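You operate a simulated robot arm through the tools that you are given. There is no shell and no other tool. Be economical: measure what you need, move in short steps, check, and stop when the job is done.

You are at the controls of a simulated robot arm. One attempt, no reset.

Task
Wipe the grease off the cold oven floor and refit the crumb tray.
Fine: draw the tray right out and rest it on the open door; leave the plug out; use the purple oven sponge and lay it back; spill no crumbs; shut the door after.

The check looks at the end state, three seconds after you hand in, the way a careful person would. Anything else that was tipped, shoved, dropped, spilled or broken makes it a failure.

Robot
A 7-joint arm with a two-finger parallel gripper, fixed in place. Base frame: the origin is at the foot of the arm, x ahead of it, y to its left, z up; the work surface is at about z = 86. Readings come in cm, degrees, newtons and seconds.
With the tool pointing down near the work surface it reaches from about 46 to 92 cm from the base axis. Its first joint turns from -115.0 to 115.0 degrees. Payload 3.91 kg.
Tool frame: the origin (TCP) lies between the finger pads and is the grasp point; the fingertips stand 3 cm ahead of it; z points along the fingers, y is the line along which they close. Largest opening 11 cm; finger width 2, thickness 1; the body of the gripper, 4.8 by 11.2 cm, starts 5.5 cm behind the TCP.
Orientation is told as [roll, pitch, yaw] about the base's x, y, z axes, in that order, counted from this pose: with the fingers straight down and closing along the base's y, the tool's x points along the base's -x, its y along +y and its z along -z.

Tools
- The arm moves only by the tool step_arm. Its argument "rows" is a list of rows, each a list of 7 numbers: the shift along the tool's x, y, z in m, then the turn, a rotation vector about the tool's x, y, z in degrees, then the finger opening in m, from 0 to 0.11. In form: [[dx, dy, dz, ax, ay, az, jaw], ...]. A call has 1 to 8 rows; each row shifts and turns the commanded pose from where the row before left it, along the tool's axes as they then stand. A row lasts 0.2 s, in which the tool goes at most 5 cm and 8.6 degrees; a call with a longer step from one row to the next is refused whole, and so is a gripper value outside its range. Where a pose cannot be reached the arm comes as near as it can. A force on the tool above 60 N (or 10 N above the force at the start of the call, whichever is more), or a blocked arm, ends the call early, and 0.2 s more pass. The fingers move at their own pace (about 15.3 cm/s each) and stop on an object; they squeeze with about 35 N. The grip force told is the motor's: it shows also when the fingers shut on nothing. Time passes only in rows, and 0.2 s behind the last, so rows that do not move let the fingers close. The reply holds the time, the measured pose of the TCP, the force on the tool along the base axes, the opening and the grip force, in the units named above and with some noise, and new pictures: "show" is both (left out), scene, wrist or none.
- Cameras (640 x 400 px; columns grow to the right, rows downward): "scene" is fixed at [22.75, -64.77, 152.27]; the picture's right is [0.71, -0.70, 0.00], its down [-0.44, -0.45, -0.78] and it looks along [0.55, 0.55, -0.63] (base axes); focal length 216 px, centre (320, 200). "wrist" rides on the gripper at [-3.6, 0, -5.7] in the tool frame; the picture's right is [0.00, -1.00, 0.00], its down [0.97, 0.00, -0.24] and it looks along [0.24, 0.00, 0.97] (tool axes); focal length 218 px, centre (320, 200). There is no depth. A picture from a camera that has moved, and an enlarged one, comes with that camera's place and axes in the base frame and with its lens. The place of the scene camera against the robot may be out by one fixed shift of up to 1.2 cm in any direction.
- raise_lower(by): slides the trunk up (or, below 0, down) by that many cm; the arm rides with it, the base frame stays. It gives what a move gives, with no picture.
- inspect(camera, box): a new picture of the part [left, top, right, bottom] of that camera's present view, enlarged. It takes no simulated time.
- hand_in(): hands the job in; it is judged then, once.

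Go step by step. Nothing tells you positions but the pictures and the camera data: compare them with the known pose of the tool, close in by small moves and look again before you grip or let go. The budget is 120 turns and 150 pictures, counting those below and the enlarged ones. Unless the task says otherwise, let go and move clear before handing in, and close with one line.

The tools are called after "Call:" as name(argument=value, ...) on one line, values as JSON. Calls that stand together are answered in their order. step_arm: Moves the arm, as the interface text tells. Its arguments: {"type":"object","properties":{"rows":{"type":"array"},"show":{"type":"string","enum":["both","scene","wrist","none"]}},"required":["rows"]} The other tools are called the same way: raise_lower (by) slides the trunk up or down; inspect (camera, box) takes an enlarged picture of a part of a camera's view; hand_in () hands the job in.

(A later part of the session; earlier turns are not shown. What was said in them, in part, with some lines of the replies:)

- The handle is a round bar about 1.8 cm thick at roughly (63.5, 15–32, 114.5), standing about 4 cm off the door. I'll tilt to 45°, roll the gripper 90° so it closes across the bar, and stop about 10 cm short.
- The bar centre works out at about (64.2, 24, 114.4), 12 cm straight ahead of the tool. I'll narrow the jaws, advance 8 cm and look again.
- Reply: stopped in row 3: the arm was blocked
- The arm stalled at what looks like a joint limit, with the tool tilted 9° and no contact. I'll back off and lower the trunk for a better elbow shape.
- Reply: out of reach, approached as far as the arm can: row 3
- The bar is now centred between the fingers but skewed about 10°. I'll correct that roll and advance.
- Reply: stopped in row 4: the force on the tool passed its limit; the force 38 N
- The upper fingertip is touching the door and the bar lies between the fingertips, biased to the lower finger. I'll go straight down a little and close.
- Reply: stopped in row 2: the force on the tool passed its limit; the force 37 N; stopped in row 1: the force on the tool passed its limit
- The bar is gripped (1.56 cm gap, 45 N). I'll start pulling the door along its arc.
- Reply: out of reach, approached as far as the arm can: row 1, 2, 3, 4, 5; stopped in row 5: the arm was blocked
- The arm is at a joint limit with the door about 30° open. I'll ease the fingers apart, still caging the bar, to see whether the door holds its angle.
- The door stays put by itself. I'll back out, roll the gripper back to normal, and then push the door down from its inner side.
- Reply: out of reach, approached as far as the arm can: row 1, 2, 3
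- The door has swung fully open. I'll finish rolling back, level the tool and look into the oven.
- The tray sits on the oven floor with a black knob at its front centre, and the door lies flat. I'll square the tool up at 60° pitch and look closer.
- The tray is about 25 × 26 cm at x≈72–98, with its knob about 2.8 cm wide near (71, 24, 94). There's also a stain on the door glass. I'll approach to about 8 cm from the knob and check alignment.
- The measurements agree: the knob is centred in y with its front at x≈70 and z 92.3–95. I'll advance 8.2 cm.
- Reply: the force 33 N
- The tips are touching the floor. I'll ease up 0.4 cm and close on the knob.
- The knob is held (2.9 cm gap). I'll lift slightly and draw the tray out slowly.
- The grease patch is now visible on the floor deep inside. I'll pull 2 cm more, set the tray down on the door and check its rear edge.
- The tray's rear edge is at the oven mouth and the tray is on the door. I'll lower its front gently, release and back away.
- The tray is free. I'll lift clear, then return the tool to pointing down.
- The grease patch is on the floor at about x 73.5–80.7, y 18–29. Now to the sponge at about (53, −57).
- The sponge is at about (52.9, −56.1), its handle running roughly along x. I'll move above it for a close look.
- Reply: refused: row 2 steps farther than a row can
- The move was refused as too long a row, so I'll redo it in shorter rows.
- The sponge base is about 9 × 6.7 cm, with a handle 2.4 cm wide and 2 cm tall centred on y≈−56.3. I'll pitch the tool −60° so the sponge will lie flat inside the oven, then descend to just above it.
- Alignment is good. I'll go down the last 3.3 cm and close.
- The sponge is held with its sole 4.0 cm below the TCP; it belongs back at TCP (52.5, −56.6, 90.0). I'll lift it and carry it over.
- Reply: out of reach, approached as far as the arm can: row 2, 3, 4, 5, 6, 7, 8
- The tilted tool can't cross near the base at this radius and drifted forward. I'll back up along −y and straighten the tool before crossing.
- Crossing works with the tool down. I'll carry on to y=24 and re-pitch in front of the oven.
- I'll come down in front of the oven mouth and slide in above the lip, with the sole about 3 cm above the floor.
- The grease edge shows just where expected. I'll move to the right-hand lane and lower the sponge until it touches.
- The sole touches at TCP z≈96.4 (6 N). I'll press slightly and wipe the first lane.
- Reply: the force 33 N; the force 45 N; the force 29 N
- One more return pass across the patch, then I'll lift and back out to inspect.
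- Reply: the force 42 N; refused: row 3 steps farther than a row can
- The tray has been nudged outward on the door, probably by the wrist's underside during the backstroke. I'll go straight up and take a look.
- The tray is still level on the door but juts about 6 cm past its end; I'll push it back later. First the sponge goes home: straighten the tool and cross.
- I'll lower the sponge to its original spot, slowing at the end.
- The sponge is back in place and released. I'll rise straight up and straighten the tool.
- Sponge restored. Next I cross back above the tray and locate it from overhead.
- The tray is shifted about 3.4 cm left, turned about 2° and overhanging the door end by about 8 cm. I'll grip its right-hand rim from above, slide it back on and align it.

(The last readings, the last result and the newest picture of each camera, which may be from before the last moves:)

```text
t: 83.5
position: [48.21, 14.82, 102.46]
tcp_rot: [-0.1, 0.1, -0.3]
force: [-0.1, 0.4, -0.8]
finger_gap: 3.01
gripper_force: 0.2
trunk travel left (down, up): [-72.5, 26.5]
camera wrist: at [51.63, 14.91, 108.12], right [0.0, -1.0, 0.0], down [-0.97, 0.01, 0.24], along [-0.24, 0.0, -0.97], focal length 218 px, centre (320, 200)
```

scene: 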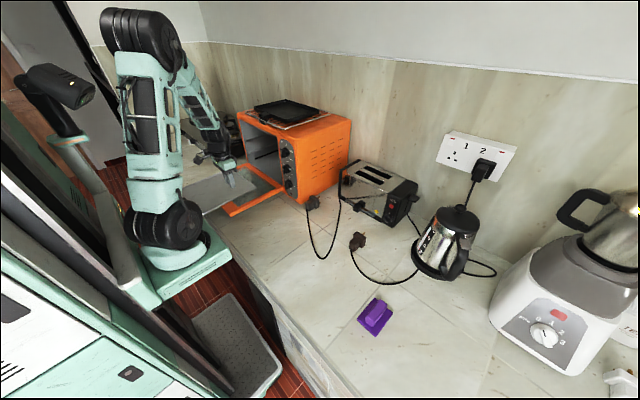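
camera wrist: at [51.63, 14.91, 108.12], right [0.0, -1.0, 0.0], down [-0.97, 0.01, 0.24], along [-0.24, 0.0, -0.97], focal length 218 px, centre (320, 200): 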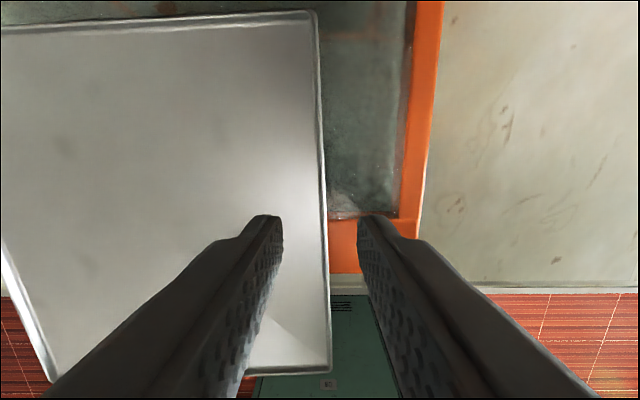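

Call:
step_arm(rows=[[0, 0, 0.03, 0, 0, 0, 0.03], [0, 0, 0.025, 0, 0, 0, 0.03], [0, 0, 0.008, 0, 0, 0, 0.03], [0, 0, 0, 0, 0, 0, 0.03]])

Call:
inspect(camera="wrist", box=[220, 140, 420, 265])

Call:
inspect(camera="scene", box=[180, 130, 290, 225])

```text
t: 84.5
position: [48.2, 14.77, 96.13]
tcp_rot: [-0.1, 0.1, -0.3]
force: [0.0, -0.6, -0.3]
finger_gap: 2.98
gripper_force: 0.0
trunk travel left (down, up): [-72.5, 26.5]
camera wrist: at [51.74, 14.88, 101.82], right [0.0, -1.0, 0.0], down [-0.97, 0.01, 0.24], along [-0.24, 0.0, -0.97], focal length 218 px, centre (320, 200)
```

scene: 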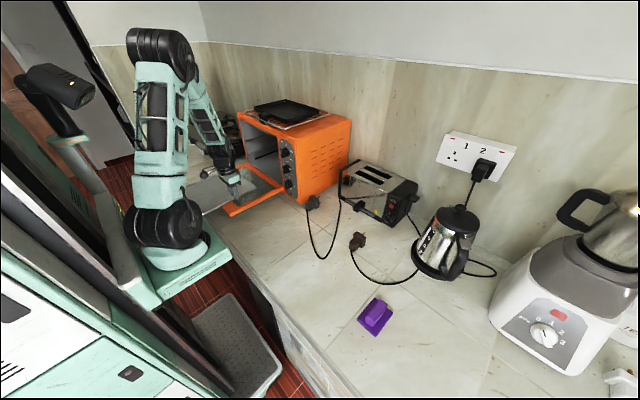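
wrist: 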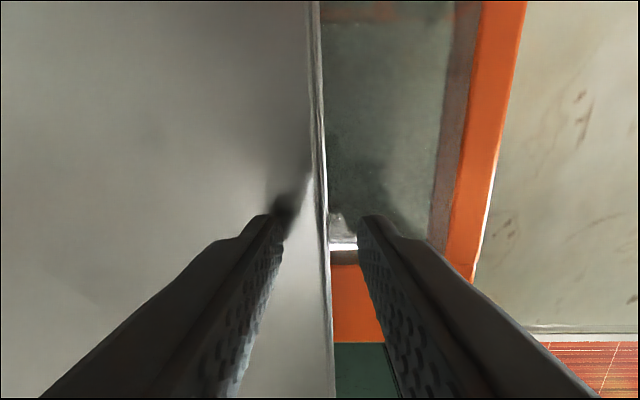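

```text
3.20 times, centred on (320, 202) of wrist
camera zoom: at [51.74, 14.88, 101.82], right [0.0, -1.0, 0.0], down [-0.97, 0.01, 0.24], along [-0.24, 0.0, -0.97], focal length 698 px, centre (320, 192)
```

zoom: 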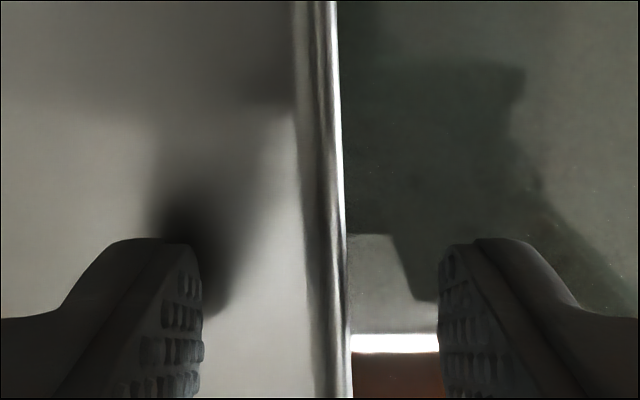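

```text
4.21 times, centred on (235, 178) of scene
camera zoom: at [22.75, -64.77, 152.27], right [0.71, -0.7, 0.0], down [-0.44, -0.45, -0.78], along [0.55, 0.55, -0.63], focal length 912 px, centre (678, 295)
```

zoom: 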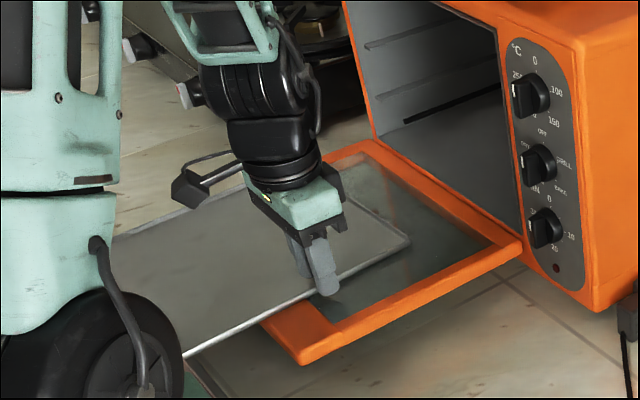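

Call:
step_arm(rows=[[0, 0, 0.004, 0, 0, 0, 0.03], [0, 0, 0, 0, 0, 0, 0.0], [0, 0, 0, 0, 0, 0, 0.0]], show="wrist")

```text
t: 85.3
position: [48.25, 14.86, 95.99]
tcp_rot: [-0.1, 0.1, -0.3]
force: [0.8, -0.7, 4.7]
finger_gap: 0.22
gripper_force: 35.2
trunk travel left (down, up): [-72.5, 26.5]
camera wrist: at [51.71, 14.97, 101.57], right [-0.01, -1.0, 0.0], down [-0.97, 0.01, 0.24], along [-0.24, 0.0, -0.97], focal length 218 px, centre (320, 200)
```

wrist: 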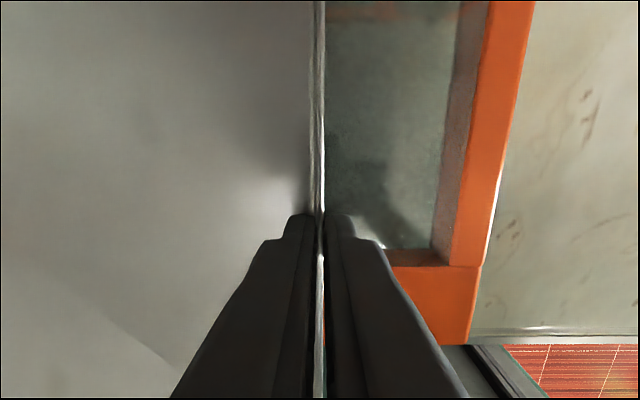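

The rim is gripped. I'll slide the tray forward about 9 cm and right about 3 cm while taking out the yaw.

Call:
step_arm(rows=[[0, 0, -0.002, 0, 0, 0, 0.0], [-0.01, 0, 0, 0, 0, 0.6, 0.0], [-0.02, -0.006, 0, 0, 0, 0.6, 0.0], [-0.02, -0.006, 0, 0, 0, 0.6, 0.0], [-0.02, -0.006, 0, 0, 0, 0.6, 0.0], [-0.01, -0.006, 0, 0, 0, 0.0, 0.0], [0, 0, 0, 0, 0, 0, 0.0]])

```text
t: 86.9
position: [56.3, 12.24, 95.98]
tcp_rot: [-0.1, 0.1, -2.7]
force: [0.3, 0.6, 0.1]
finger_gap: 0.24
gripper_force: 35.0
trunk travel left (down, up): [-72.5, 26.5]
camera wrist: at [59.84, 12.24, 101.69], right [-0.05, -1.0, 0.0], down [-0.97, 0.05, 0.24], along [-0.24, 0.01, -0.97], focal length 218 px, centre (320, 200)
```

scene: 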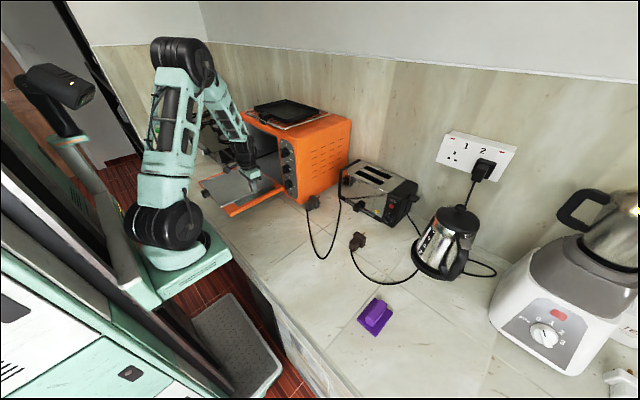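
wrist: 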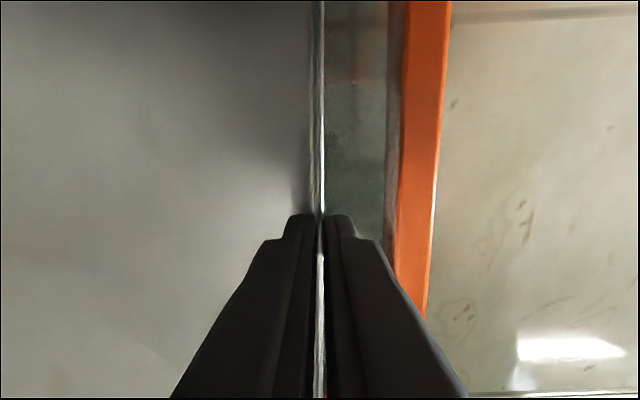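

The tray slid nicely. I'll release, rise and check its alignment from above.

Call:
step_arm(rows=[[0, 0, 0, 0, 0, 0, 0.015], [0, 0, 0, 0, 0, 0, 0.03], [0, 0, -0.02, 0, 0, 0, 0.03], [0, 0, -0.04, 0, 0, 0, 0.03], [0, 0, -0.045, 0, 0, 0, 0.03], [0.01, 0.03, -0.03, 0, 0, -2.4, 0.03], [0.02, 0.04, -0.02, 0, 0, 0, 0.03], [0.02, 0.04, 0, 0, 0, 0, 0.03]], show="wrist")

```text
t: 88.7
position: [51.64, 23.36, 111.74]
tcp_rot: [-0.1, 0.0, -0.4]
force: [-0.4, -0.2, -0.3]
finger_gap: 2.99
gripper_force: 0.1
trunk travel left (down, up): [-72.5, 26.5]
camera wrist: at [55.02, 23.56, 117.42], right [-0.01, -1.0, 0.0], down [-0.97, 0.01, 0.24], along [-0.24, 0.0, -0.97], focal length 218 px, centre (320, 200)
```

wrist: 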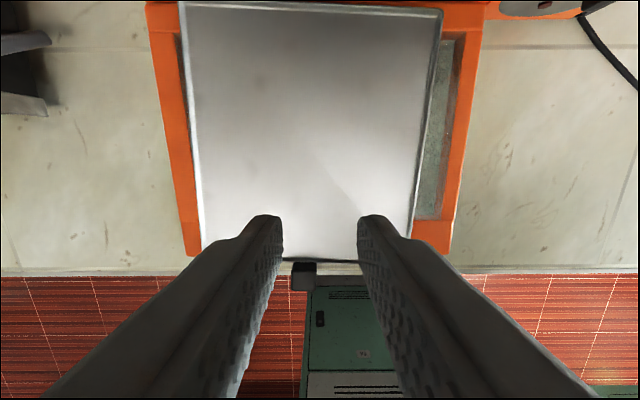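

The tray is back on the door, with about −2° of yaw and its knob near (41.3, 25.6). I'll pitch the tool and line up behind the knob.

Call:
step_arm(rows=[[0.028, 0.01, -0.03, 0, 0, 1.8, 0.05], [0.028, 0.012, -0.03, 0, 0, 0, 0.05], [0, 0, 0, 0, -7.5, 0, 0.05], [0, 0, 0, 0, -7.5, 0, 0.05], [0, 0, 0, 0, -7.5, 0, 0.05], [0, 0, 0, 0, -7.5, 0, 0.05], [0, 0, 0, 0, -7.5, 0, 0.05], [0, 0, 0, 0, -7.5, 0, 0.05]], show="none")

Call:
step_arm(rows=[[0, 0, 0, 0, -7.5, 0, 0.05], [0, 0, 0, 0, -7.5, 0, 0.05], [0.035, 0, -0.02, 0, 0, 0, 0.05], [0.035, 0, -0.01, 0, 0, 0, 0.05], [0.035, 0, 0.015, 0, 0, 0, 0.05], [0, 0, 0, 0, 0, 0, 0.05]])

```text
t: 90.5
position: [45.82, 25.64, 117.61]
tcp_rot: [-0.1, -45.0, -2.1]
force: [0.7, -0.2, 0.5]
finger_gap: 5.01
gripper_force: 0.0
trunk travel left (down, up): [-72.5, 26.5]
```

```text
t: 91.9
position: [42.05, 24.44, 109.96]
tcp_rot: [1.0, -60.7, -7.5]
force: [0.3, 0.3, -0.1]
finger_gap: 4.99
gripper_force: 0.0
trunk travel left (down, up): [-72.5, 26.5]
camera wrist: at [38.72, 24.95, 115.83], right [-0.12, -0.99, -0.01], down [-0.68, 0.09, -0.73], along [0.72, -0.08, -0.68], focal length 218 px, centre (320, 200)
```

scene: 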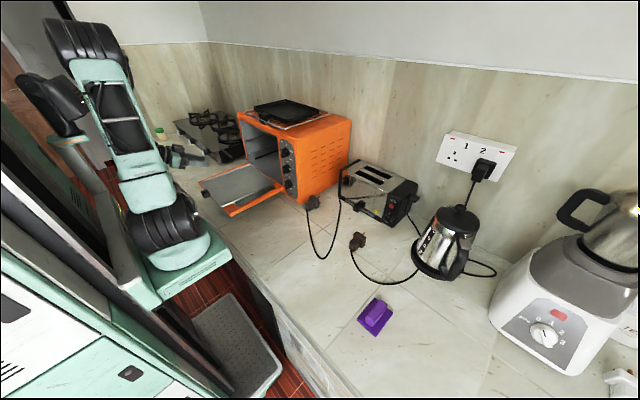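
wrist: 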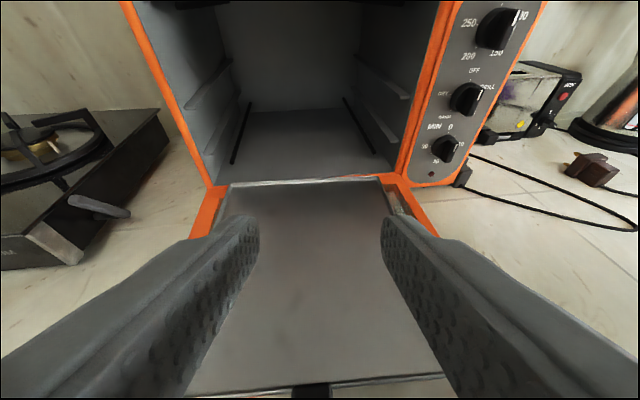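

The floor looks clean. At this height the tilt is near a joint limit, so I'll come down further, where the pose was reachable before.

Call:
step_arm(rows=[[0.026, 0, 0.015, 0, 0, 0, 0.05], [0.026, 0, 0.015, 0, 0, 0, 0.05], [0, 0, 0, 0, 0, 0, 0.05]])

```text
t: 92.7
position: [41.54, 24.86, 104.59]
tcp_rot: [3.3, -60.5, -8.6]
force: [0.2, -0.4, -0.3]
finger_gap: 4.99
gripper_force: 0.0
trunk travel left (down, up): [-72.5, 26.5]
camera wrist: at [38.27, 25.23, 110.36], right [-0.1, -0.99, -0.03], down [-0.68, 0.09, -0.73], along [0.73, -0.05, -0.69], focal length 218 px, centre (320, 200)
```

scene: 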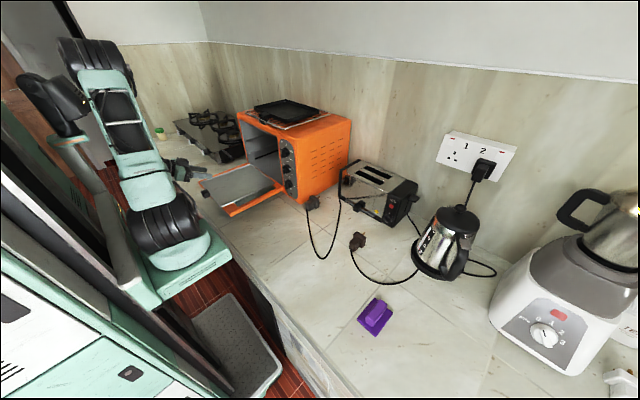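
wrist: 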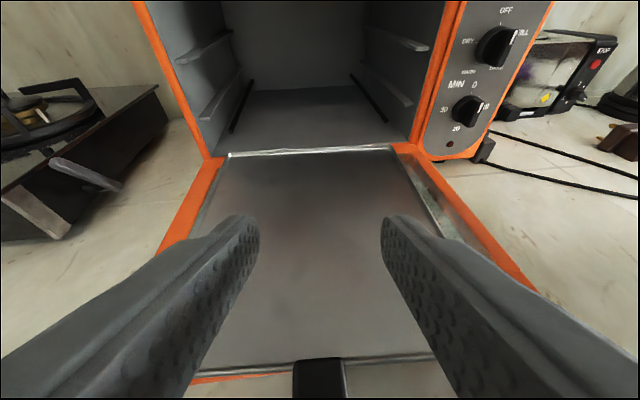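

At 60° it keeps drifting. 45° clears the oven top just as well, so I'll switch to that.

Call:
step_arm(rows=[[0, 0, 0, 0, 7.5, 0, 0.05], [0, 0, 0, 0, 7.5, 0, 0.05], [0, 0, 0, 0, 0, 0, 0.05]], show="wrist")

```text
t: 93.5
position: [39.75, 25.59, 103.32]
tcp_rot: [-0.1, -45.0, -2.9]
force: [0.2, 1.3, -0.4]
finger_gap: 4.98
gripper_force: 0.0
trunk travel left (down, up): [-72.5, 26.5]
camera wrist: at [38.12, 25.86, 109.84], right [-0.05, -1.0, 0.0], down [-0.86, 0.04, -0.52], along [0.52, -0.03, -0.86], focal length 218 px, centre (320, 200)
```

wrist: 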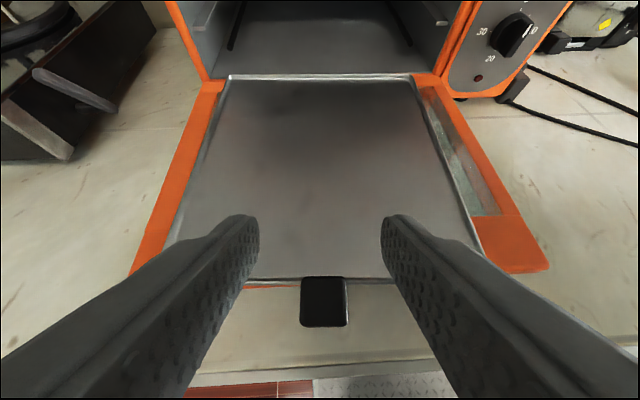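

The pose is now accurate and the knob is centred at about (39.8, 25.5). I'll descend onto it.

Call:
step_arm(rows=[[0.021, 0, 0.0, 0, 0, 0, 0.05], [0.0215, 0, 0.0195, 0, 0, 0, 0.05], [0.0215, 0, 0.0195, 0, 0, 0, 0.05], [0, 0, 0, 0, 0, 0, 0.05]], show="wrist")

```text
t: 94.5
position: [38.39, 25.43, 95.88]
tcp_rot: [0.5, -45.2, -4.0]
force: [0.0, -0.2, 0.0]
finger_gap: 5.0
gripper_force: 0.1
trunk travel left (down, up): [-72.5, 26.5]
camera wrist: at [36.83, 25.61, 102.5], right [-0.06, -1.0, 0.0], down [-0.85, 0.06, -0.52], along [0.52, -0.03, -0.85], focal length 218 px, centre (320, 200)
```

wrist: 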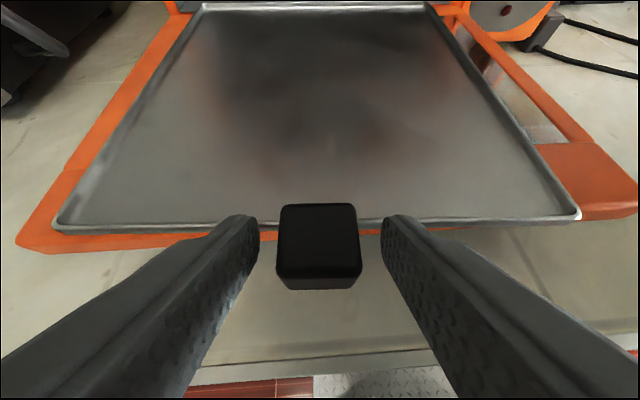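

Call:
step_arm(rows=[[0, 0, 0, 0, 0, 0, 0.01], [0, 0, 0, 0, 0, 0, 0.01], [0, 0, 0, 0, 0, 0, 0.01]], show="wrist")

```text
t: 95.3
position: [38.38, 25.48, 95.96]
tcp_rot: [0.2, -45.3, -3.8]
force: [-1.8, 3.8, 11.6]
finger_gap: 2.96
gripper_force: 34.2
trunk travel left (down, up): [-72.5, 26.5]
camera wrist: at [36.81, 25.62, 102.46], right [-0.06, -1.0, 0.0], down [-0.85, 0.06, -0.52], along [0.52, -0.03, -0.85], focal length 218 px, centre (320, 200)
```

wrist: 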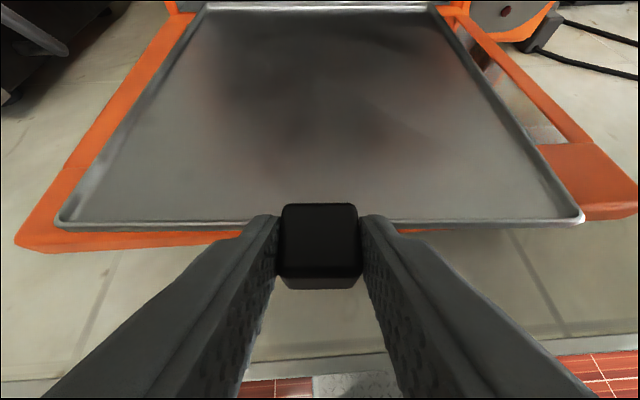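

Held. I'll lift slightly, square the tray up and shift it to y≈24, then check.

Call:
step_arm(rows=[[-0.003, 0, -0.003, 0, 0, 0, 0.01], [0, -0.005, 0, -0.7, 0, -0.7, 0.01], [0, -0.005, 0, -0.7, 0, -0.7, 0.01], [0, -0.005, 0, -0.7, 0, -0.7, 0.01], [-0.007, 0, 0.007, 0, 0, 0, 0.01], [0, 0, 0, 0, 0, 0, 0.01]])

```text
t: 96.7
position: [39.61, 24.07, 96.35]
tcp_rot: [-0.1, -45.3, -0.5]
force: [0.0, -1.2, -1.3]
finger_gap: 2.95
gripper_force: 35.0
trunk travel left (down, up): [-72.5, 26.5]
camera wrist: at [38.04, 24.22, 102.95], right [-0.01, -1.0, 0.0], down [-0.85, 0.01, -0.52], along [0.52, -0.01, -0.85], focal length 218 px, centre (320, 200)
```

scene: 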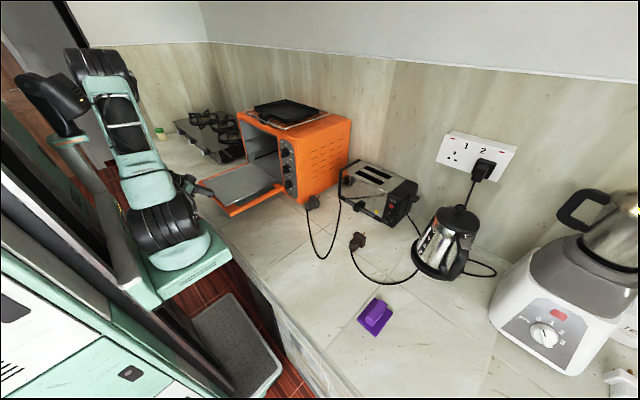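
wrist: 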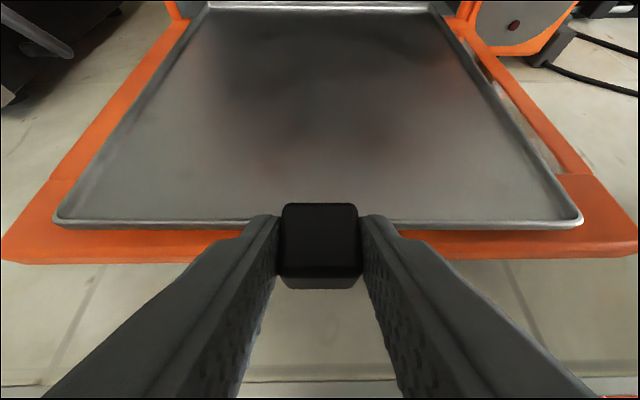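

Everything is symmetric now. I'll push the tray in gently and watch the force at the lip.

Call:
step_arm(rows=[[-0.01, 0, 0.01, 0, 0, 0, 0.01], [-0.0141, 0, 0.0141, 0, 0, 0, 0.01], [-0.0141, 0, 0.0141, 0, 0, 0, 0.01], [-0.0141, 0, 0.0141, 0, 0, 0, 0.01]])

```text
t: 97.7
position: [45.76, 24.61, 96.2]
tcp_rot: [-0.3, -44.8, 1.2]
force: [0.8, -0.5, -2.0]
finger_gap: 2.98
gripper_force: 35.0
trunk travel left (down, up): [-72.5, 26.5]
camera wrist: at [44.15, 24.76, 102.84], right [0.02, -1.0, 0.0], down [-0.86, -0.02, -0.51], along [0.51, 0.01, -0.86], focal length 218 px, centre (320, 200)
```

scene: 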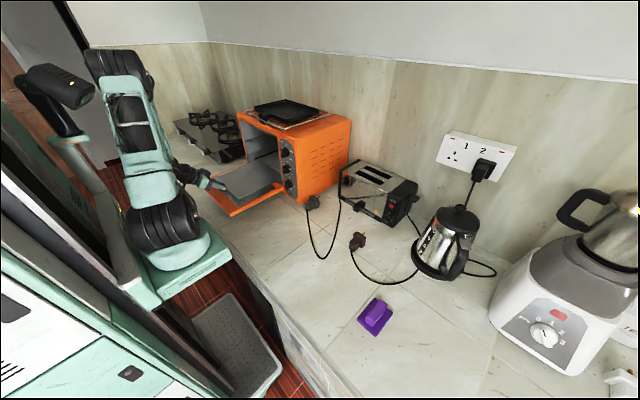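
wrist: 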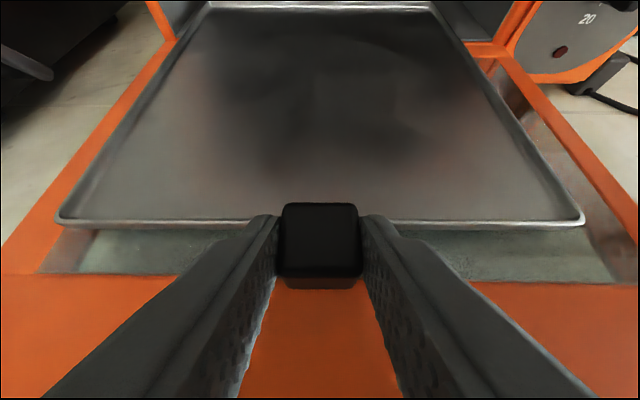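

It drifted to y +0.6 and yaw +1.2°. I'll correct that while continuing.

Call:
step_arm(rows=[[-0.007, -0.003, 0.007, 0.5, 0, 0.5, 0.01], [-0.007, -0.003, 0.007, 0.5, 0, 0.5, 0.01], [-0.0141, 0, 0.0141, 0, 0, 0, 0.01], [0, 0, 0, 0, 0, 0, 0.01]], show="wrist")

```text
t: 98.7
position: [49.77, 23.93, 96.35]
tcp_rot: [-0.2, -44.9, -0.4]
force: [-0.1, 0.0, -1.7]
finger_gap: 2.95
gripper_force: 35.4
trunk travel left (down, up): [-72.5, 26.5]
camera wrist: at [48.17, 24.2, 102.98], right [-0.01, -1.0, 0.0], down [-0.86, 0.01, -0.52], along [0.52, -0.01, -0.86], focal length 218 px, centre (320, 200)
```

wrist: 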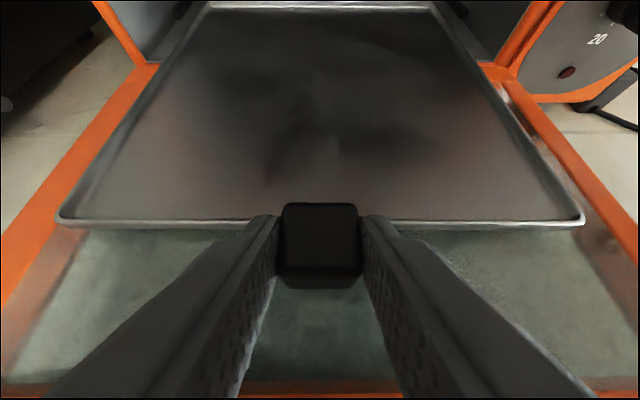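

Call:
step_arm(rows=[[-0.0141, 0, 0.0141, 0, 0, 0, 0.01], [-0.0141, 0, 0.0141, 0, 0, 0, 0.01], [-0.0141, 0, 0.0141, 0, 0, 0, 0.01], [-0.0141, 0, 0.0141, 0, 0, 0, 0.01], [-0.0141, 0, 0.0141, 0, 0, 0, 0.01]], show="wrist")

```text
t: 99.9
position: [59.79, 24.02, 96.47]
tcp_rot: [-0.2, -44.9, -0.3]
force: [-0.8, 0.6, -1.4]
finger_gap: 2.95
gripper_force: 34.9
trunk travel left (down, up): [-72.5, 26.5]
camera wrist: at [58.2, 24.21, 102.96], right [-0.01, -1.0, 0.0], down [-0.86, 0.01, -0.52], along [0.52, -0.01, -0.86], focal length 218 px, centre (320, 200)
```

wrist: 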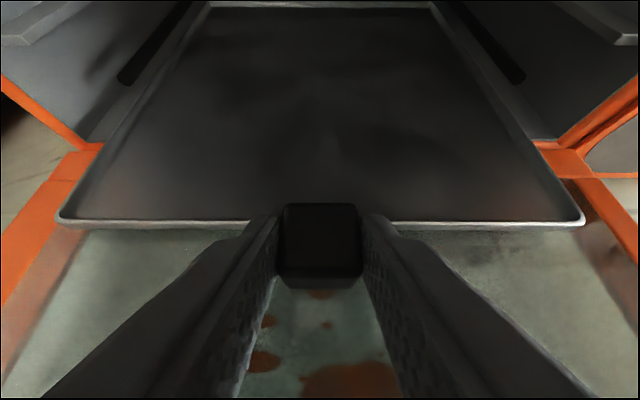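

It's running nicely between the guide rails, with about 10 cm left.

Call:
step_arm(rows=[[-0.0141, 0, 0.0141, 0, 0, 0, 0.01], [-0.0141, 0, 0.0141, 0, 0, 0, 0.01], [-0.0141, 0, 0.0141, 0, 0, 0, 0.01], [-0.0141, 0, 0.0141, 0, 0, 0, 0.01], [-0.01, 0, 0.01, 0, 0, 0, 0.01]], show="wrist")

```text
t: 101.1
position: [69.26, 23.79, 96.26]
tcp_rot: [-0.2, -44.8, -0.4]
force: [-0.4, 0.2, -2.0]
finger_gap: 2.96
gripper_force: 34.7
trunk travel left (down, up): [-72.5, 26.5]
camera wrist: at [67.69, 23.99, 102.84], right [-0.01, -1.0, 0.0], down [-0.86, 0.01, -0.51], along [0.51, -0.01, -0.86], focal length 218 px, centre (320, 200)
```

wrist: 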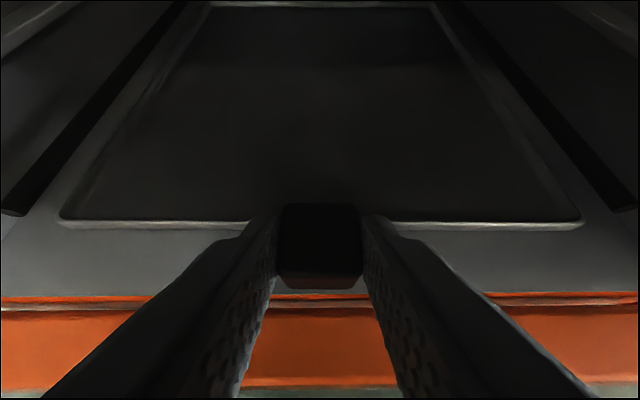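

The tray front is back at x≈72.3, as at the start. I'll nudge it 0.3 cm more, lower and release.

Call:
step_arm(rows=[[-0.002, 0, 0.002, 0, 0, 0, 0.01], [0.003, 0, 0.003, 0, 0, 0, 0.01], [0, 0, 0, 0, 0, 0, 0.03], [0, 0, 0, 0, 0, 0, 0.05], [0.0141, 0, -0.0141, 0, 0, 0, 0.05], [0.0141, 0, -0.0141, 0, 0, 0, 0.05], [0, 0, 0, 0, 0, 0, 0.05]], show="wrist")

```text
t: 102.7
position: [65.25, 23.81, 96.1]
tcp_rot: [-0.2, -44.9, -0.4]
force: [0.0, -0.2, 0.2]
finger_gap: 5.0
gripper_force: 0.0
trunk travel left (down, up): [-72.5, 26.5]
camera wrist: at [63.75, 23.99, 102.69], right [-0.01, -1.0, 0.0], down [-0.86, 0.01, -0.52], along [0.52, -0.01, -0.86], focal length 218 px, centre (320, 200)
```

wrist: 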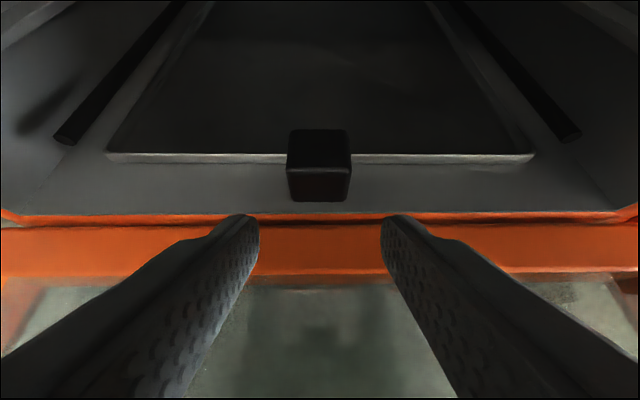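

The crumb tray is refitted flat. To shut the door I'll get closed fingertips under its front edge at y≈37, left of the handle, and lift it along its arc. First I'll back out and move over.

Call:
step_arm(rows=[[0, 0, -0.04, 0, 0, 0, 0.03], [0, 0, -0.04, 0, 0, 0, 0.0], [0, 0, -0.045, 0, 0, 0, 0.0], [0, 0.03, -0.03, 0, 0, 0, 0.0], [0.02, 0.04, 0, 0, 0, 0, 0.0], [0.02, 0.04, 0, 0, 0, 0, 0.0], [0.02, 0.02, -0.02, 0, -7.5, 0, 0.0], [0.02, 0.0, -0.02, 0, -7.5, 0, 0.0]])

```text
t: 104.5
position: [49.66, 35.1, 103.48]
tcp_rot: [-0.7, -60.4, -4.2]
force: [0.5, 0.0, -0.3]
finger_gap: 0.01
gripper_force: 34.9
trunk travel left (down, up): [-72.5, 26.5]
camera wrist: at [46.47, 35.6, 109.41], right [-0.08, -1.0, 0.01], down [-0.69, 0.05, -0.72], along [0.72, -0.06, -0.69], focal length 218 px, centre (320, 200)
```

scene: 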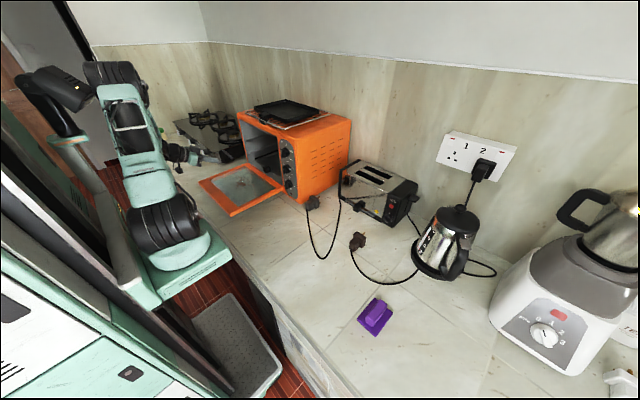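
wrist: 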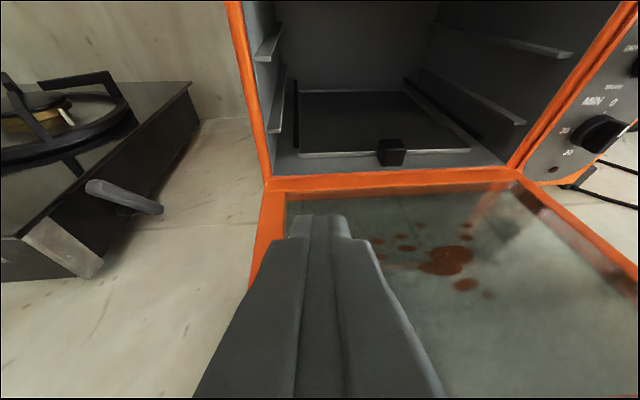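

The arm's wrist is strained at this yaw. Turning the tool about 25° outward should relieve it, and fingertips can lift the door edge just as well that way.

Call:
step_arm(rows=[[0, 0, 0, -5.4, 0, -3.1, 0.0], [0, 0, 0, -5.4, 0, -3.1, 0.0], [0, 0, 0, -5.4, 0, -3.1, 0.0], [0, 0, 0, -5.4, 0, -3.1, 0.0], [0, 0, 0, 0, 0, 0, 0.0]])

```text
t: 105.7
position: [46.29, 37.0, 103.84]
tcp_rot: [0.0, -59.9, 24.2]
force: [-0.4, 0.5, -0.2]
finger_gap: 0.0
gripper_force: 35.2
trunk travel left (down, up): [-72.5, 26.5]
camera wrist: at [43.32, 35.88, 109.69], right [0.41, -0.91, 0.0], down [-0.63, -0.29, -0.72], along [0.66, 0.3, -0.69], focal length 218 px, centre (320, 200)
```

scene: 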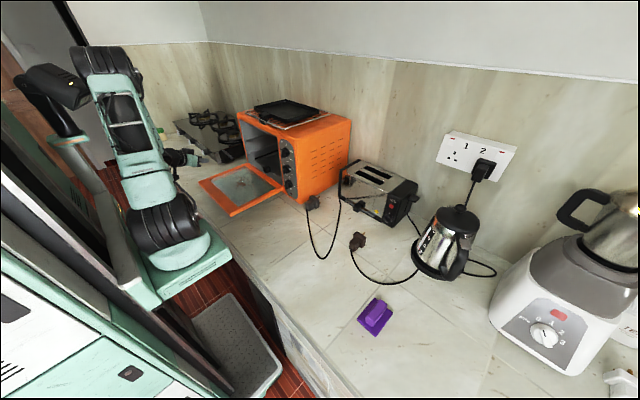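
wrist: 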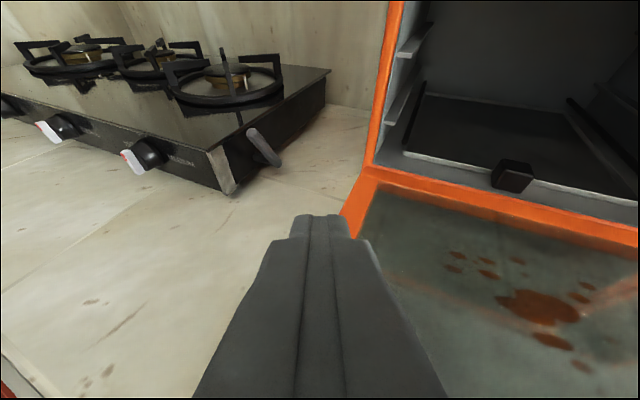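

That restored accuracy. I'll move in front of the door end, above it for now.

Call:
step_arm(rows=[[0.0347, 0.0083, -0.015, 0, 0, 0, 0.0], [0.0347, 0.0083, -0.015, 0, 0, 0, 0.0], [0.0347, 0.0083, -0.015, 0, 0, 0, 0.0], [0, 0, 0, 0, 0, 0, 0.0]])

```text
t: 106.7
position: [37.93, 35.0, 97.02]
tcp_rot: [-0.5, -60.0, 23.3]
force: [0.6, 0.5, 0.0]
finger_gap: 0.02
gripper_force: 35.0
trunk travel left (down, up): [-72.5, 26.5]
camera wrist: at [34.91, 33.93, 102.98], right [0.39, -0.92, 0.0], down [-0.64, -0.27, -0.72], along [0.66, 0.28, -0.69], focal length 218 px, centre (320, 200)
```

scene: 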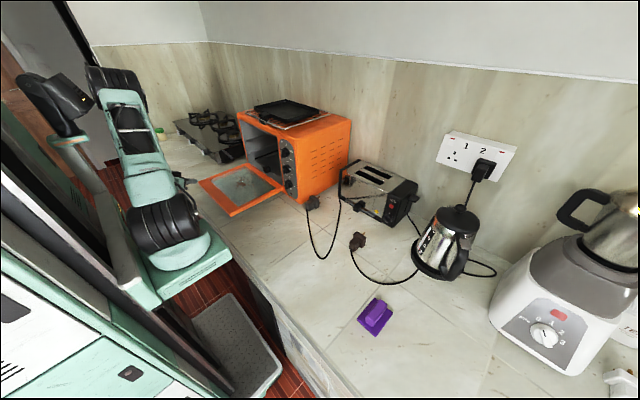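
wrist: 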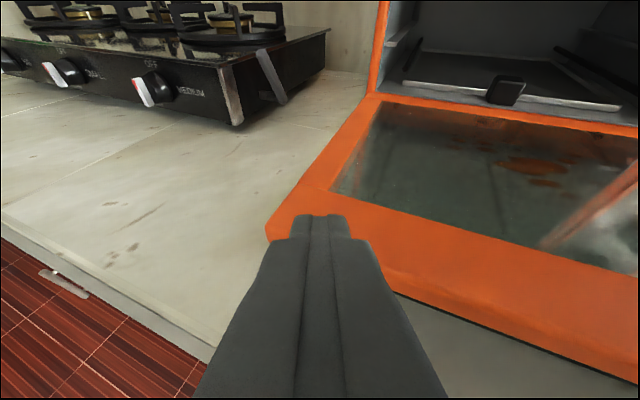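

Call:
step_arm(rows=[[0.007, 0.007, -0.008, 0, 0, 0, 0.0], [0.025, 0.001, 0.0145, 0, 0, 0, 0.0], [0.025, 0.001, 0.0145, 0, 0, 0, 0.0], [0, 0, 0, 0, 0, 0, 0.0]])

Call:
inspect(camera="scene", box=[170, 140, 290, 225])

```text
t: 107.7
position: [36.05, 35.63, 91.15]
tcp_rot: [0.1, -59.8, 23.7]
force: [-0.2, -0.5, -0.3]
finger_gap: 0.01
gripper_force: 34.9
trunk travel left (down, up): [-72.5, 26.5]
camera wrist: at [33.04, 34.53, 96.96], right [0.4, -0.91, 0.0], down [-0.64, -0.28, -0.72], along [0.66, 0.29, -0.69], focal length 218 px, centre (320, 200)
```

scene: 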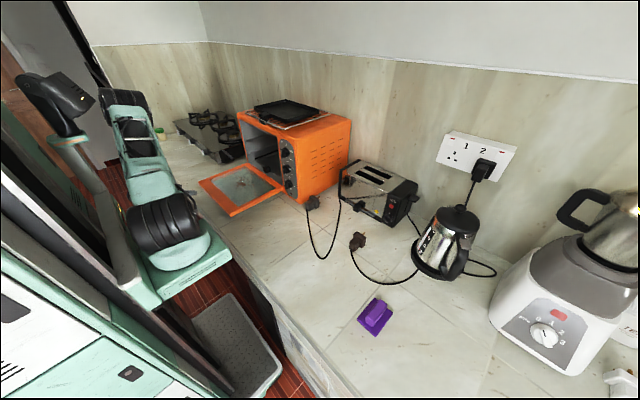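
wrist: 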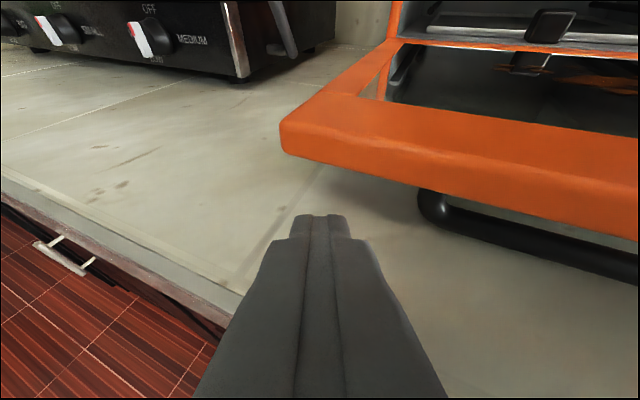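

```text
4.71 times, centred on (230, 182) of scene
camera zoom: at [22.75, -64.77, 152.27], right [0.71, -0.7, 0.0], down [-0.44, -0.45, -0.78], along [0.55, 0.55, -0.63], focal length 1019 px, centre (744, 282)
```

zoom: 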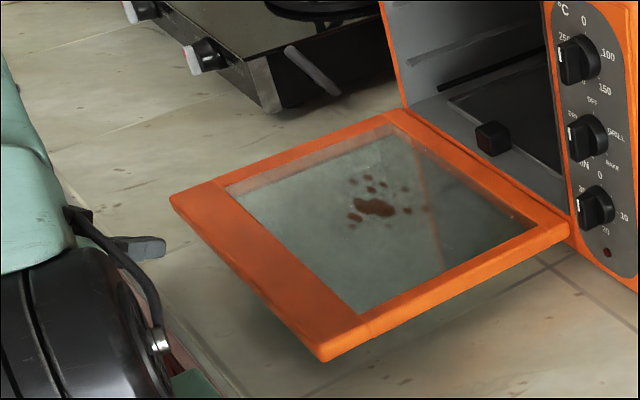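

The door's underside is at z≈91 and its handle bar hangs below at y<33, so there's room at y≈36.7. I'll drop a little and slide the fingertips under the edge.

Call:
step_arm(rows=[[0.0156, 0, 0.009, 0, 0, 0, 0.0], [-0.0113, -0.0106, 0.0196, 0, 0, 0, 0.0], [-0.0113, -0.0106, 0.0196, 0, 0, 0, 0.0], [0, 0, 0, 0, 0, 0, 0.0]])

```text
t: 108.7
position: [40.29, 35.96, 89.12]
tcp_rot: [0.0, -59.9, 24.5]
force: [0.3, 0.5, -1.1]
finger_gap: 0.01
gripper_force: 35.7
trunk travel left (down, up): [-72.5, 26.5]
camera wrist: at [37.43, 34.82, 95.21], right [0.41, -0.91, 0.0], down [-0.63, -0.29, -0.72], along [0.65, 0.3, -0.7], focal length 218 px, centre (320, 200)
```

scene: 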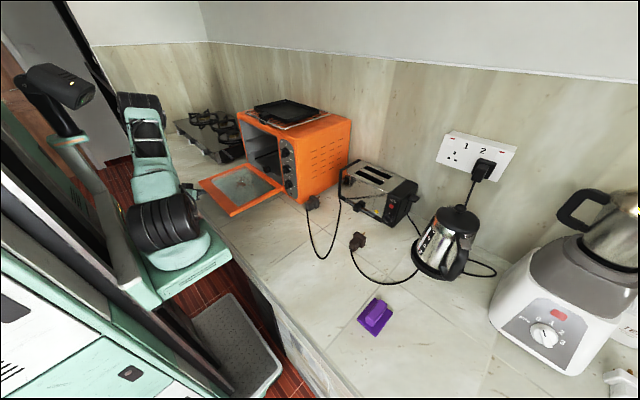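
wrist: 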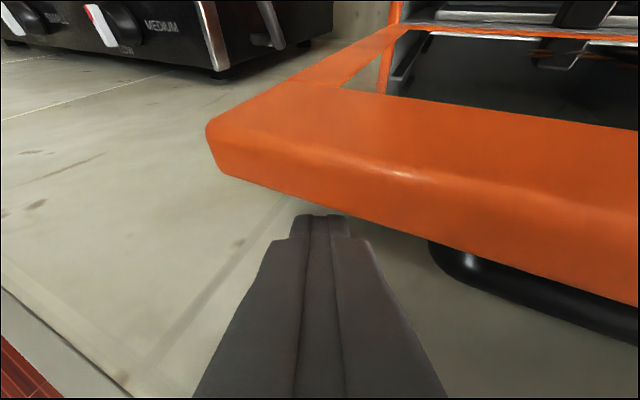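

Call:
step_arm(rows=[[-0.0091, -0.0085, 0.0157, 0, 0, 0, 0.0], [-0.0087, 0, -0.005, 0, 0, 0, 0.0], [-0.013, 0, -0.0075, 0, 0, 0, 0.0], [-0.017, 0, -0.01, 0, 0, 0, 0.0], [0, 0, 0, 0, 0, 0, 0.0]])

```text
t: 109.9
position: [42.48, 35.9, 93.71]
tcp_rot: [0.1, -59.9, 24.4]
force: [-0.7, -0.5, -1.7]
finger_gap: 0.0
gripper_force: 35.0
trunk travel left (down, up): [-72.5, 26.5]
camera wrist: at [39.54, 34.74, 99.68], right [0.41, -0.91, 0.0], down [-0.63, -0.29, -0.72], along [0.66, 0.3, -0.69], focal length 218 px, centre (320, 200)
```

scene: 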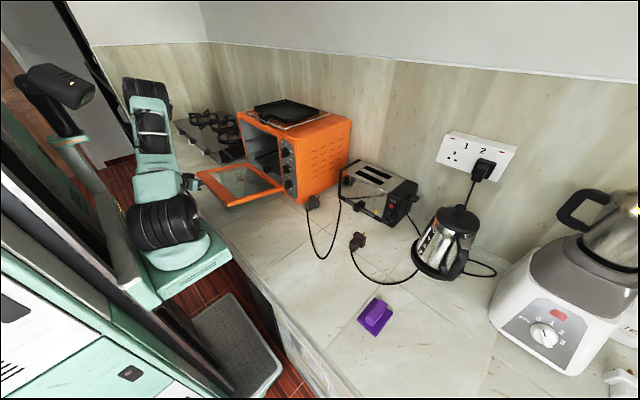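
wrist: 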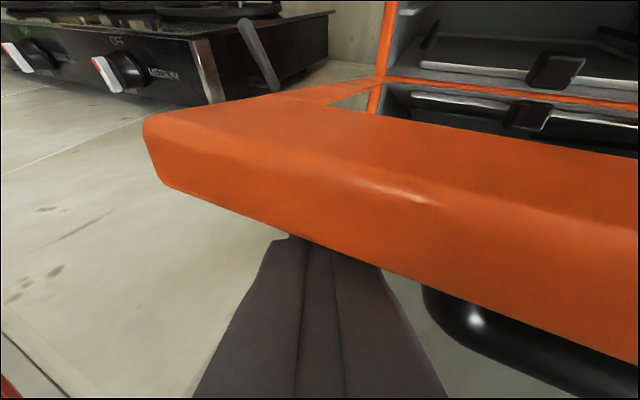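

The door is riding up on the fingers with little force. Continuing along the arc.

Call:
step_arm(rows=[[-0.0196, -0.0013, -0.0081, 0, 0, 0, 0.0], [-0.0198, -0.0019, -0.0067, 0, 0, 0, 0.0], [-0.0203, -0.0027, -0.0049, 0, 0, 0, 0.0], [-0.0201, -0.0034, -0.0032, 0, 0, 0, 0.0], [-0.0203, -0.004, -0.0018, 0, 0, 0, 0.0], [-0.0201, -0.0047, -0.0001, 0, 0, 0, 0.0]])

```text
t: 111.3
position: [46.82, 35.91, 105.34]
tcp_rot: [-0.2, -59.8, 24.5]
force: [0.1, -1.0, -0.6]
finger_gap: 0.0
gripper_force: 35.1
trunk travel left (down, up): [-72.5, 26.5]
camera wrist: at [43.71, 34.68, 111.28], right [0.41, -0.91, 0.0], down [-0.63, -0.29, -0.72], along [0.65, 0.3, -0.7], focal length 218 px, centre (320, 200)
```

scene: 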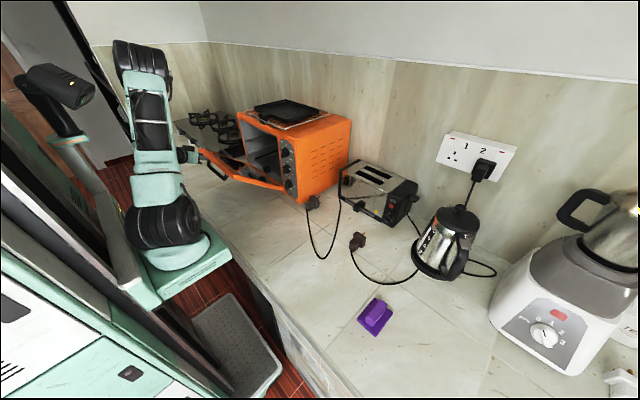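
wrist: 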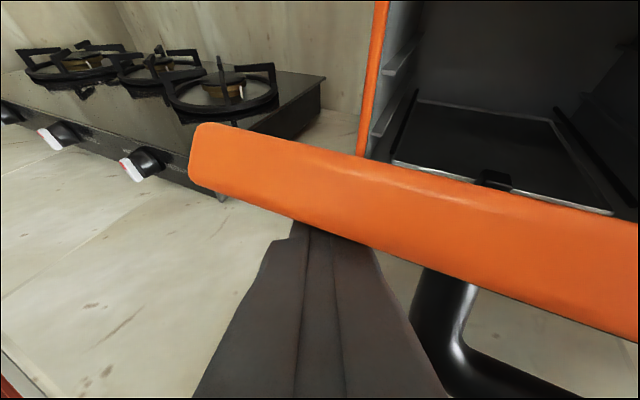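

Call:
step_arm(rows=[[-0.019, -0.0047, 0.0005, 0, 0, 0, 0.0], [-0.0188, -0.0053, 0.0021, 0, 0, 0, 0.0], [-0.0183, -0.0058, 0.0037, 0, 0, 0, 0.0], [-0.0178, -0.0063, 0.0052, 0, 0, 0, 0.0], [-0.0171, -0.0067, 0.0068, 0, 0, 0, 0.0], [-0.0163, -0.0072, 0.0083, 0, 0, 0, 0.0]])

```text
t: 112.7
position: [55.46, 35.56, 113.39]
tcp_rot: [0.0, -59.9, 24.3]
force: [-0.8, -1.0, -0.3]
finger_gap: 0.0
gripper_force: 35.1
trunk travel left (down, up): [-72.5, 26.5]
camera wrist: at [52.54, 34.46, 119.28], right [0.41, -0.91, 0.0], down [-0.63, -0.29, -0.72], along [0.66, 0.3, -0.69], focal length 218 px, centre (320, 200)
```

scene: 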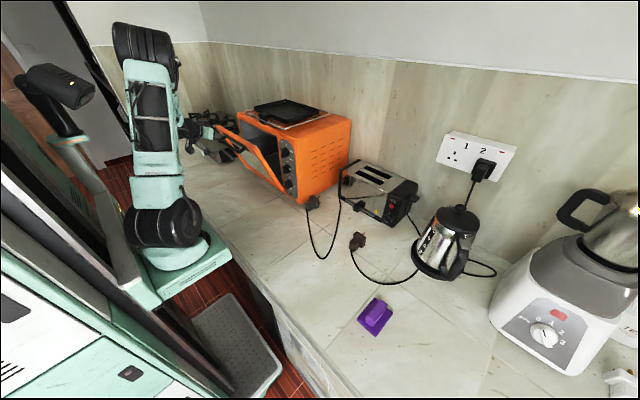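
wrist: 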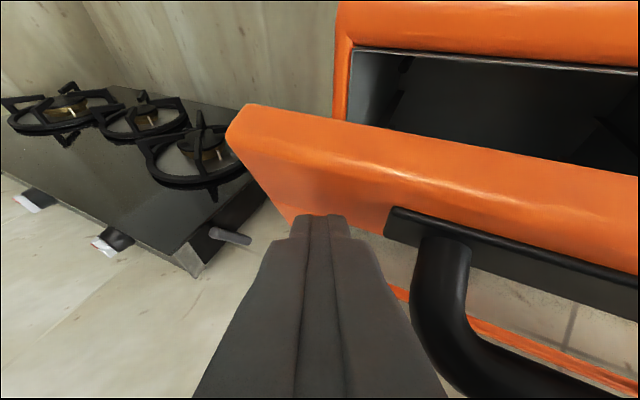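

The door is about 20° from shut. I'll continue pushing gently.

Call:
step_arm(rows=[[-0.0153, -0.0075, 0.0097, 0, 0, 0, 0.0], [-0.0142, -0.0078, 0.011, 0, 0, 0, 0.0], [-0.0131, -0.008, 0.0123, 0, 0, 0, 0.0], [-0.0119, -0.0082, 0.0134, 0, 0, 0, 0.0], [0, 0, 0, 0, 0, 0, 0.0]])

```text
t: 113.9
position: [62.84, 35.62, 115.65]
tcp_rot: [0.0, -59.9, 24.4]
force: [0.1, -0.4, -0.3]
finger_gap: 0.0
gripper_force: 35.3
trunk travel left (down, up): [-72.5, 26.5]
camera wrist: at [59.82, 34.45, 121.66], right [0.41, -0.91, 0.0], down [-0.63, -0.29, -0.72], along [0.66, 0.3, -0.69], focal length 218 px, centre (320, 200)
```

scene: 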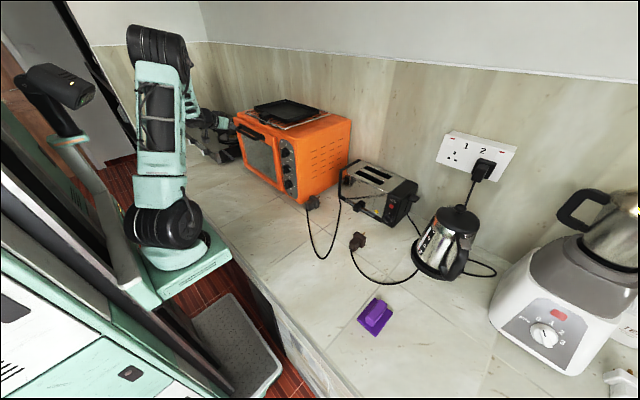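
wrist: 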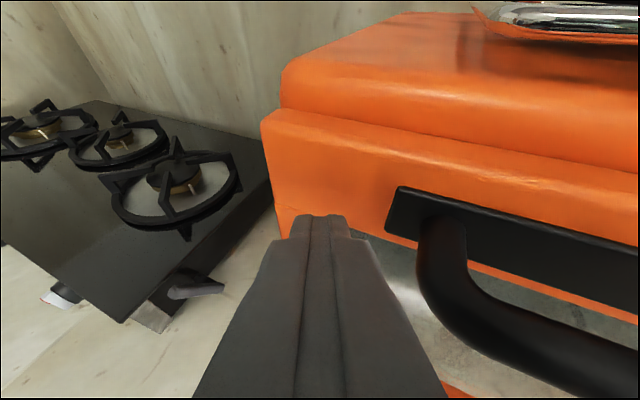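

Almost shut. I'll press the last couple of centimetres in small steps.

Call:
step_arm(rows=[[-0.0036, -0.0034, 0.0063, 0, 0, 0, 0.0], [-0.0036, -0.0034, 0.0063, 0, 0, 0, 0.0], [-0.0027, -0.0025, 0.0047, 0, 0, 0, 0.0], [0, 0, 0, 0, 0, 0, 0.0]], show="wrist")

```text
t: 114.6
position: [63.63, 35.65, 115.65]
tcp_rot: [0.2, -59.6, 24.7]
force: [-36.5, -30.0, 15.8]
finger_gap: 0.01
gripper_force: 35.1
trunk travel left (down, up): [-72.5, 26.5]
stopped in row 3: the force on the tool passed its limit (the readings are from after the stop); the commanded pose is now the measured one
camera wrist: at [60.81, 34.4, 121.64], right [0.42, -0.91, 0.0], down [-0.63, -0.29, -0.71], along [0.65, 0.3, -0.7], focal length 218 px, centre (320, 200)
```

wrist: 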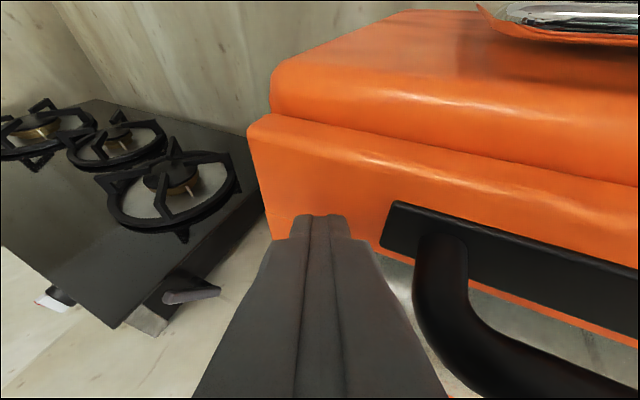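

The door is firmly against the oven. I'll back away and check that it stays shut.

Call:
step_arm(rows=[[0.0045, 0.0042, -0.0079, 0, 0, 0, 0.0], [0.009, 0.0085, -0.0157, 0, 0, 0, 0.0], [0.0136, 0.0127, -0.0236, 0, 0, 0, 0.0], [0, 0, -0.04, 0, 0, 0, 0.0], [0, 0, -0.03, 0, 0, 0, 0.0], [0, 0, 0, 0, 0, 0, 0.0]])

Call:
inspect(camera="scene", box=[220, 80, 380, 220])

```text
t: 116.0
position: [52.85, 33.01, 119.29]
tcp_rot: [0.1, -59.4, 24.8]
force: [0.0, -0.2, 0.7]
finger_gap: 0.01
gripper_force: 35.1
trunk travel left (down, up): [-72.5, 26.5]
camera wrist: at [49.84, 31.97, 125.23], right [0.42, -0.91, 0.0], down [-0.64, -0.29, -0.71], along [0.65, 0.3, -0.7], focal length 218 px, centre (320, 200)
```

scene: 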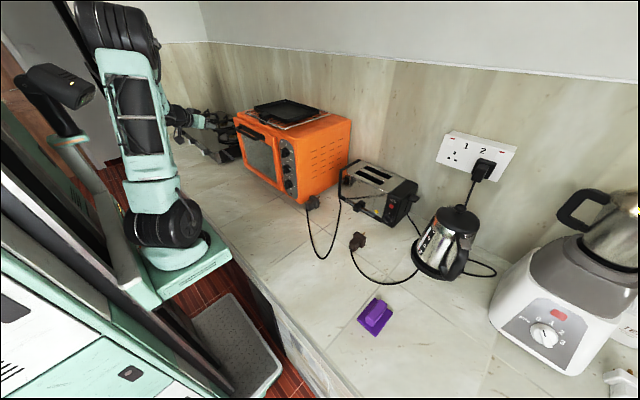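
wrist: 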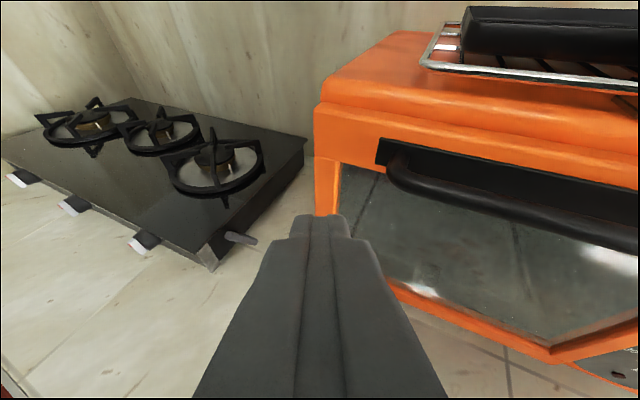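

```text
2.86 times, centred on (300, 150) of scene
camera zoom: at [22.75, -64.77, 152.27], right [0.71, -0.7, 0.0], down [-0.44, -0.45, -0.78], along [0.55, 0.55, -0.63], focal length 618 px, centre (377, 343)
```

zoom: 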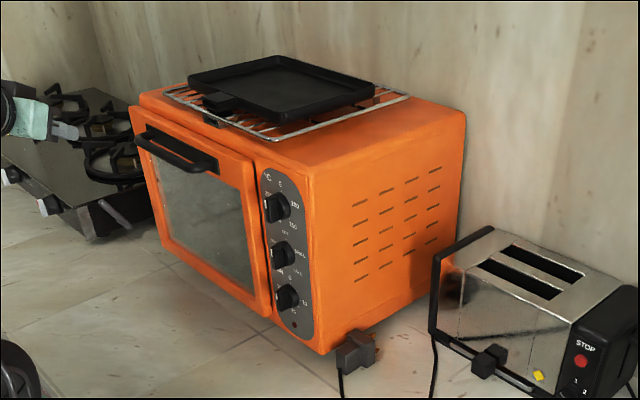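

The oven looks as it did at the start: door shut, plug out, rack and pan unmoved, sponge back in its place and the arm clear. The tray is refitted and the floor looked clean before it went in, so I'm handing in.

Call:
hand_in()

```text
The job is handed in.
```

I wiped the grease off the oven floor, refitted the crumb tray, laid the purple sponge back where it was, left the plug out and shut the door. While I was wiping, the sponge nudged the tray along the open door; it stayed level, I saw no crumbs spill, and I realigned it before refitting. I didn't wipe the stain on the inside of the door glass, since the task was the floor.
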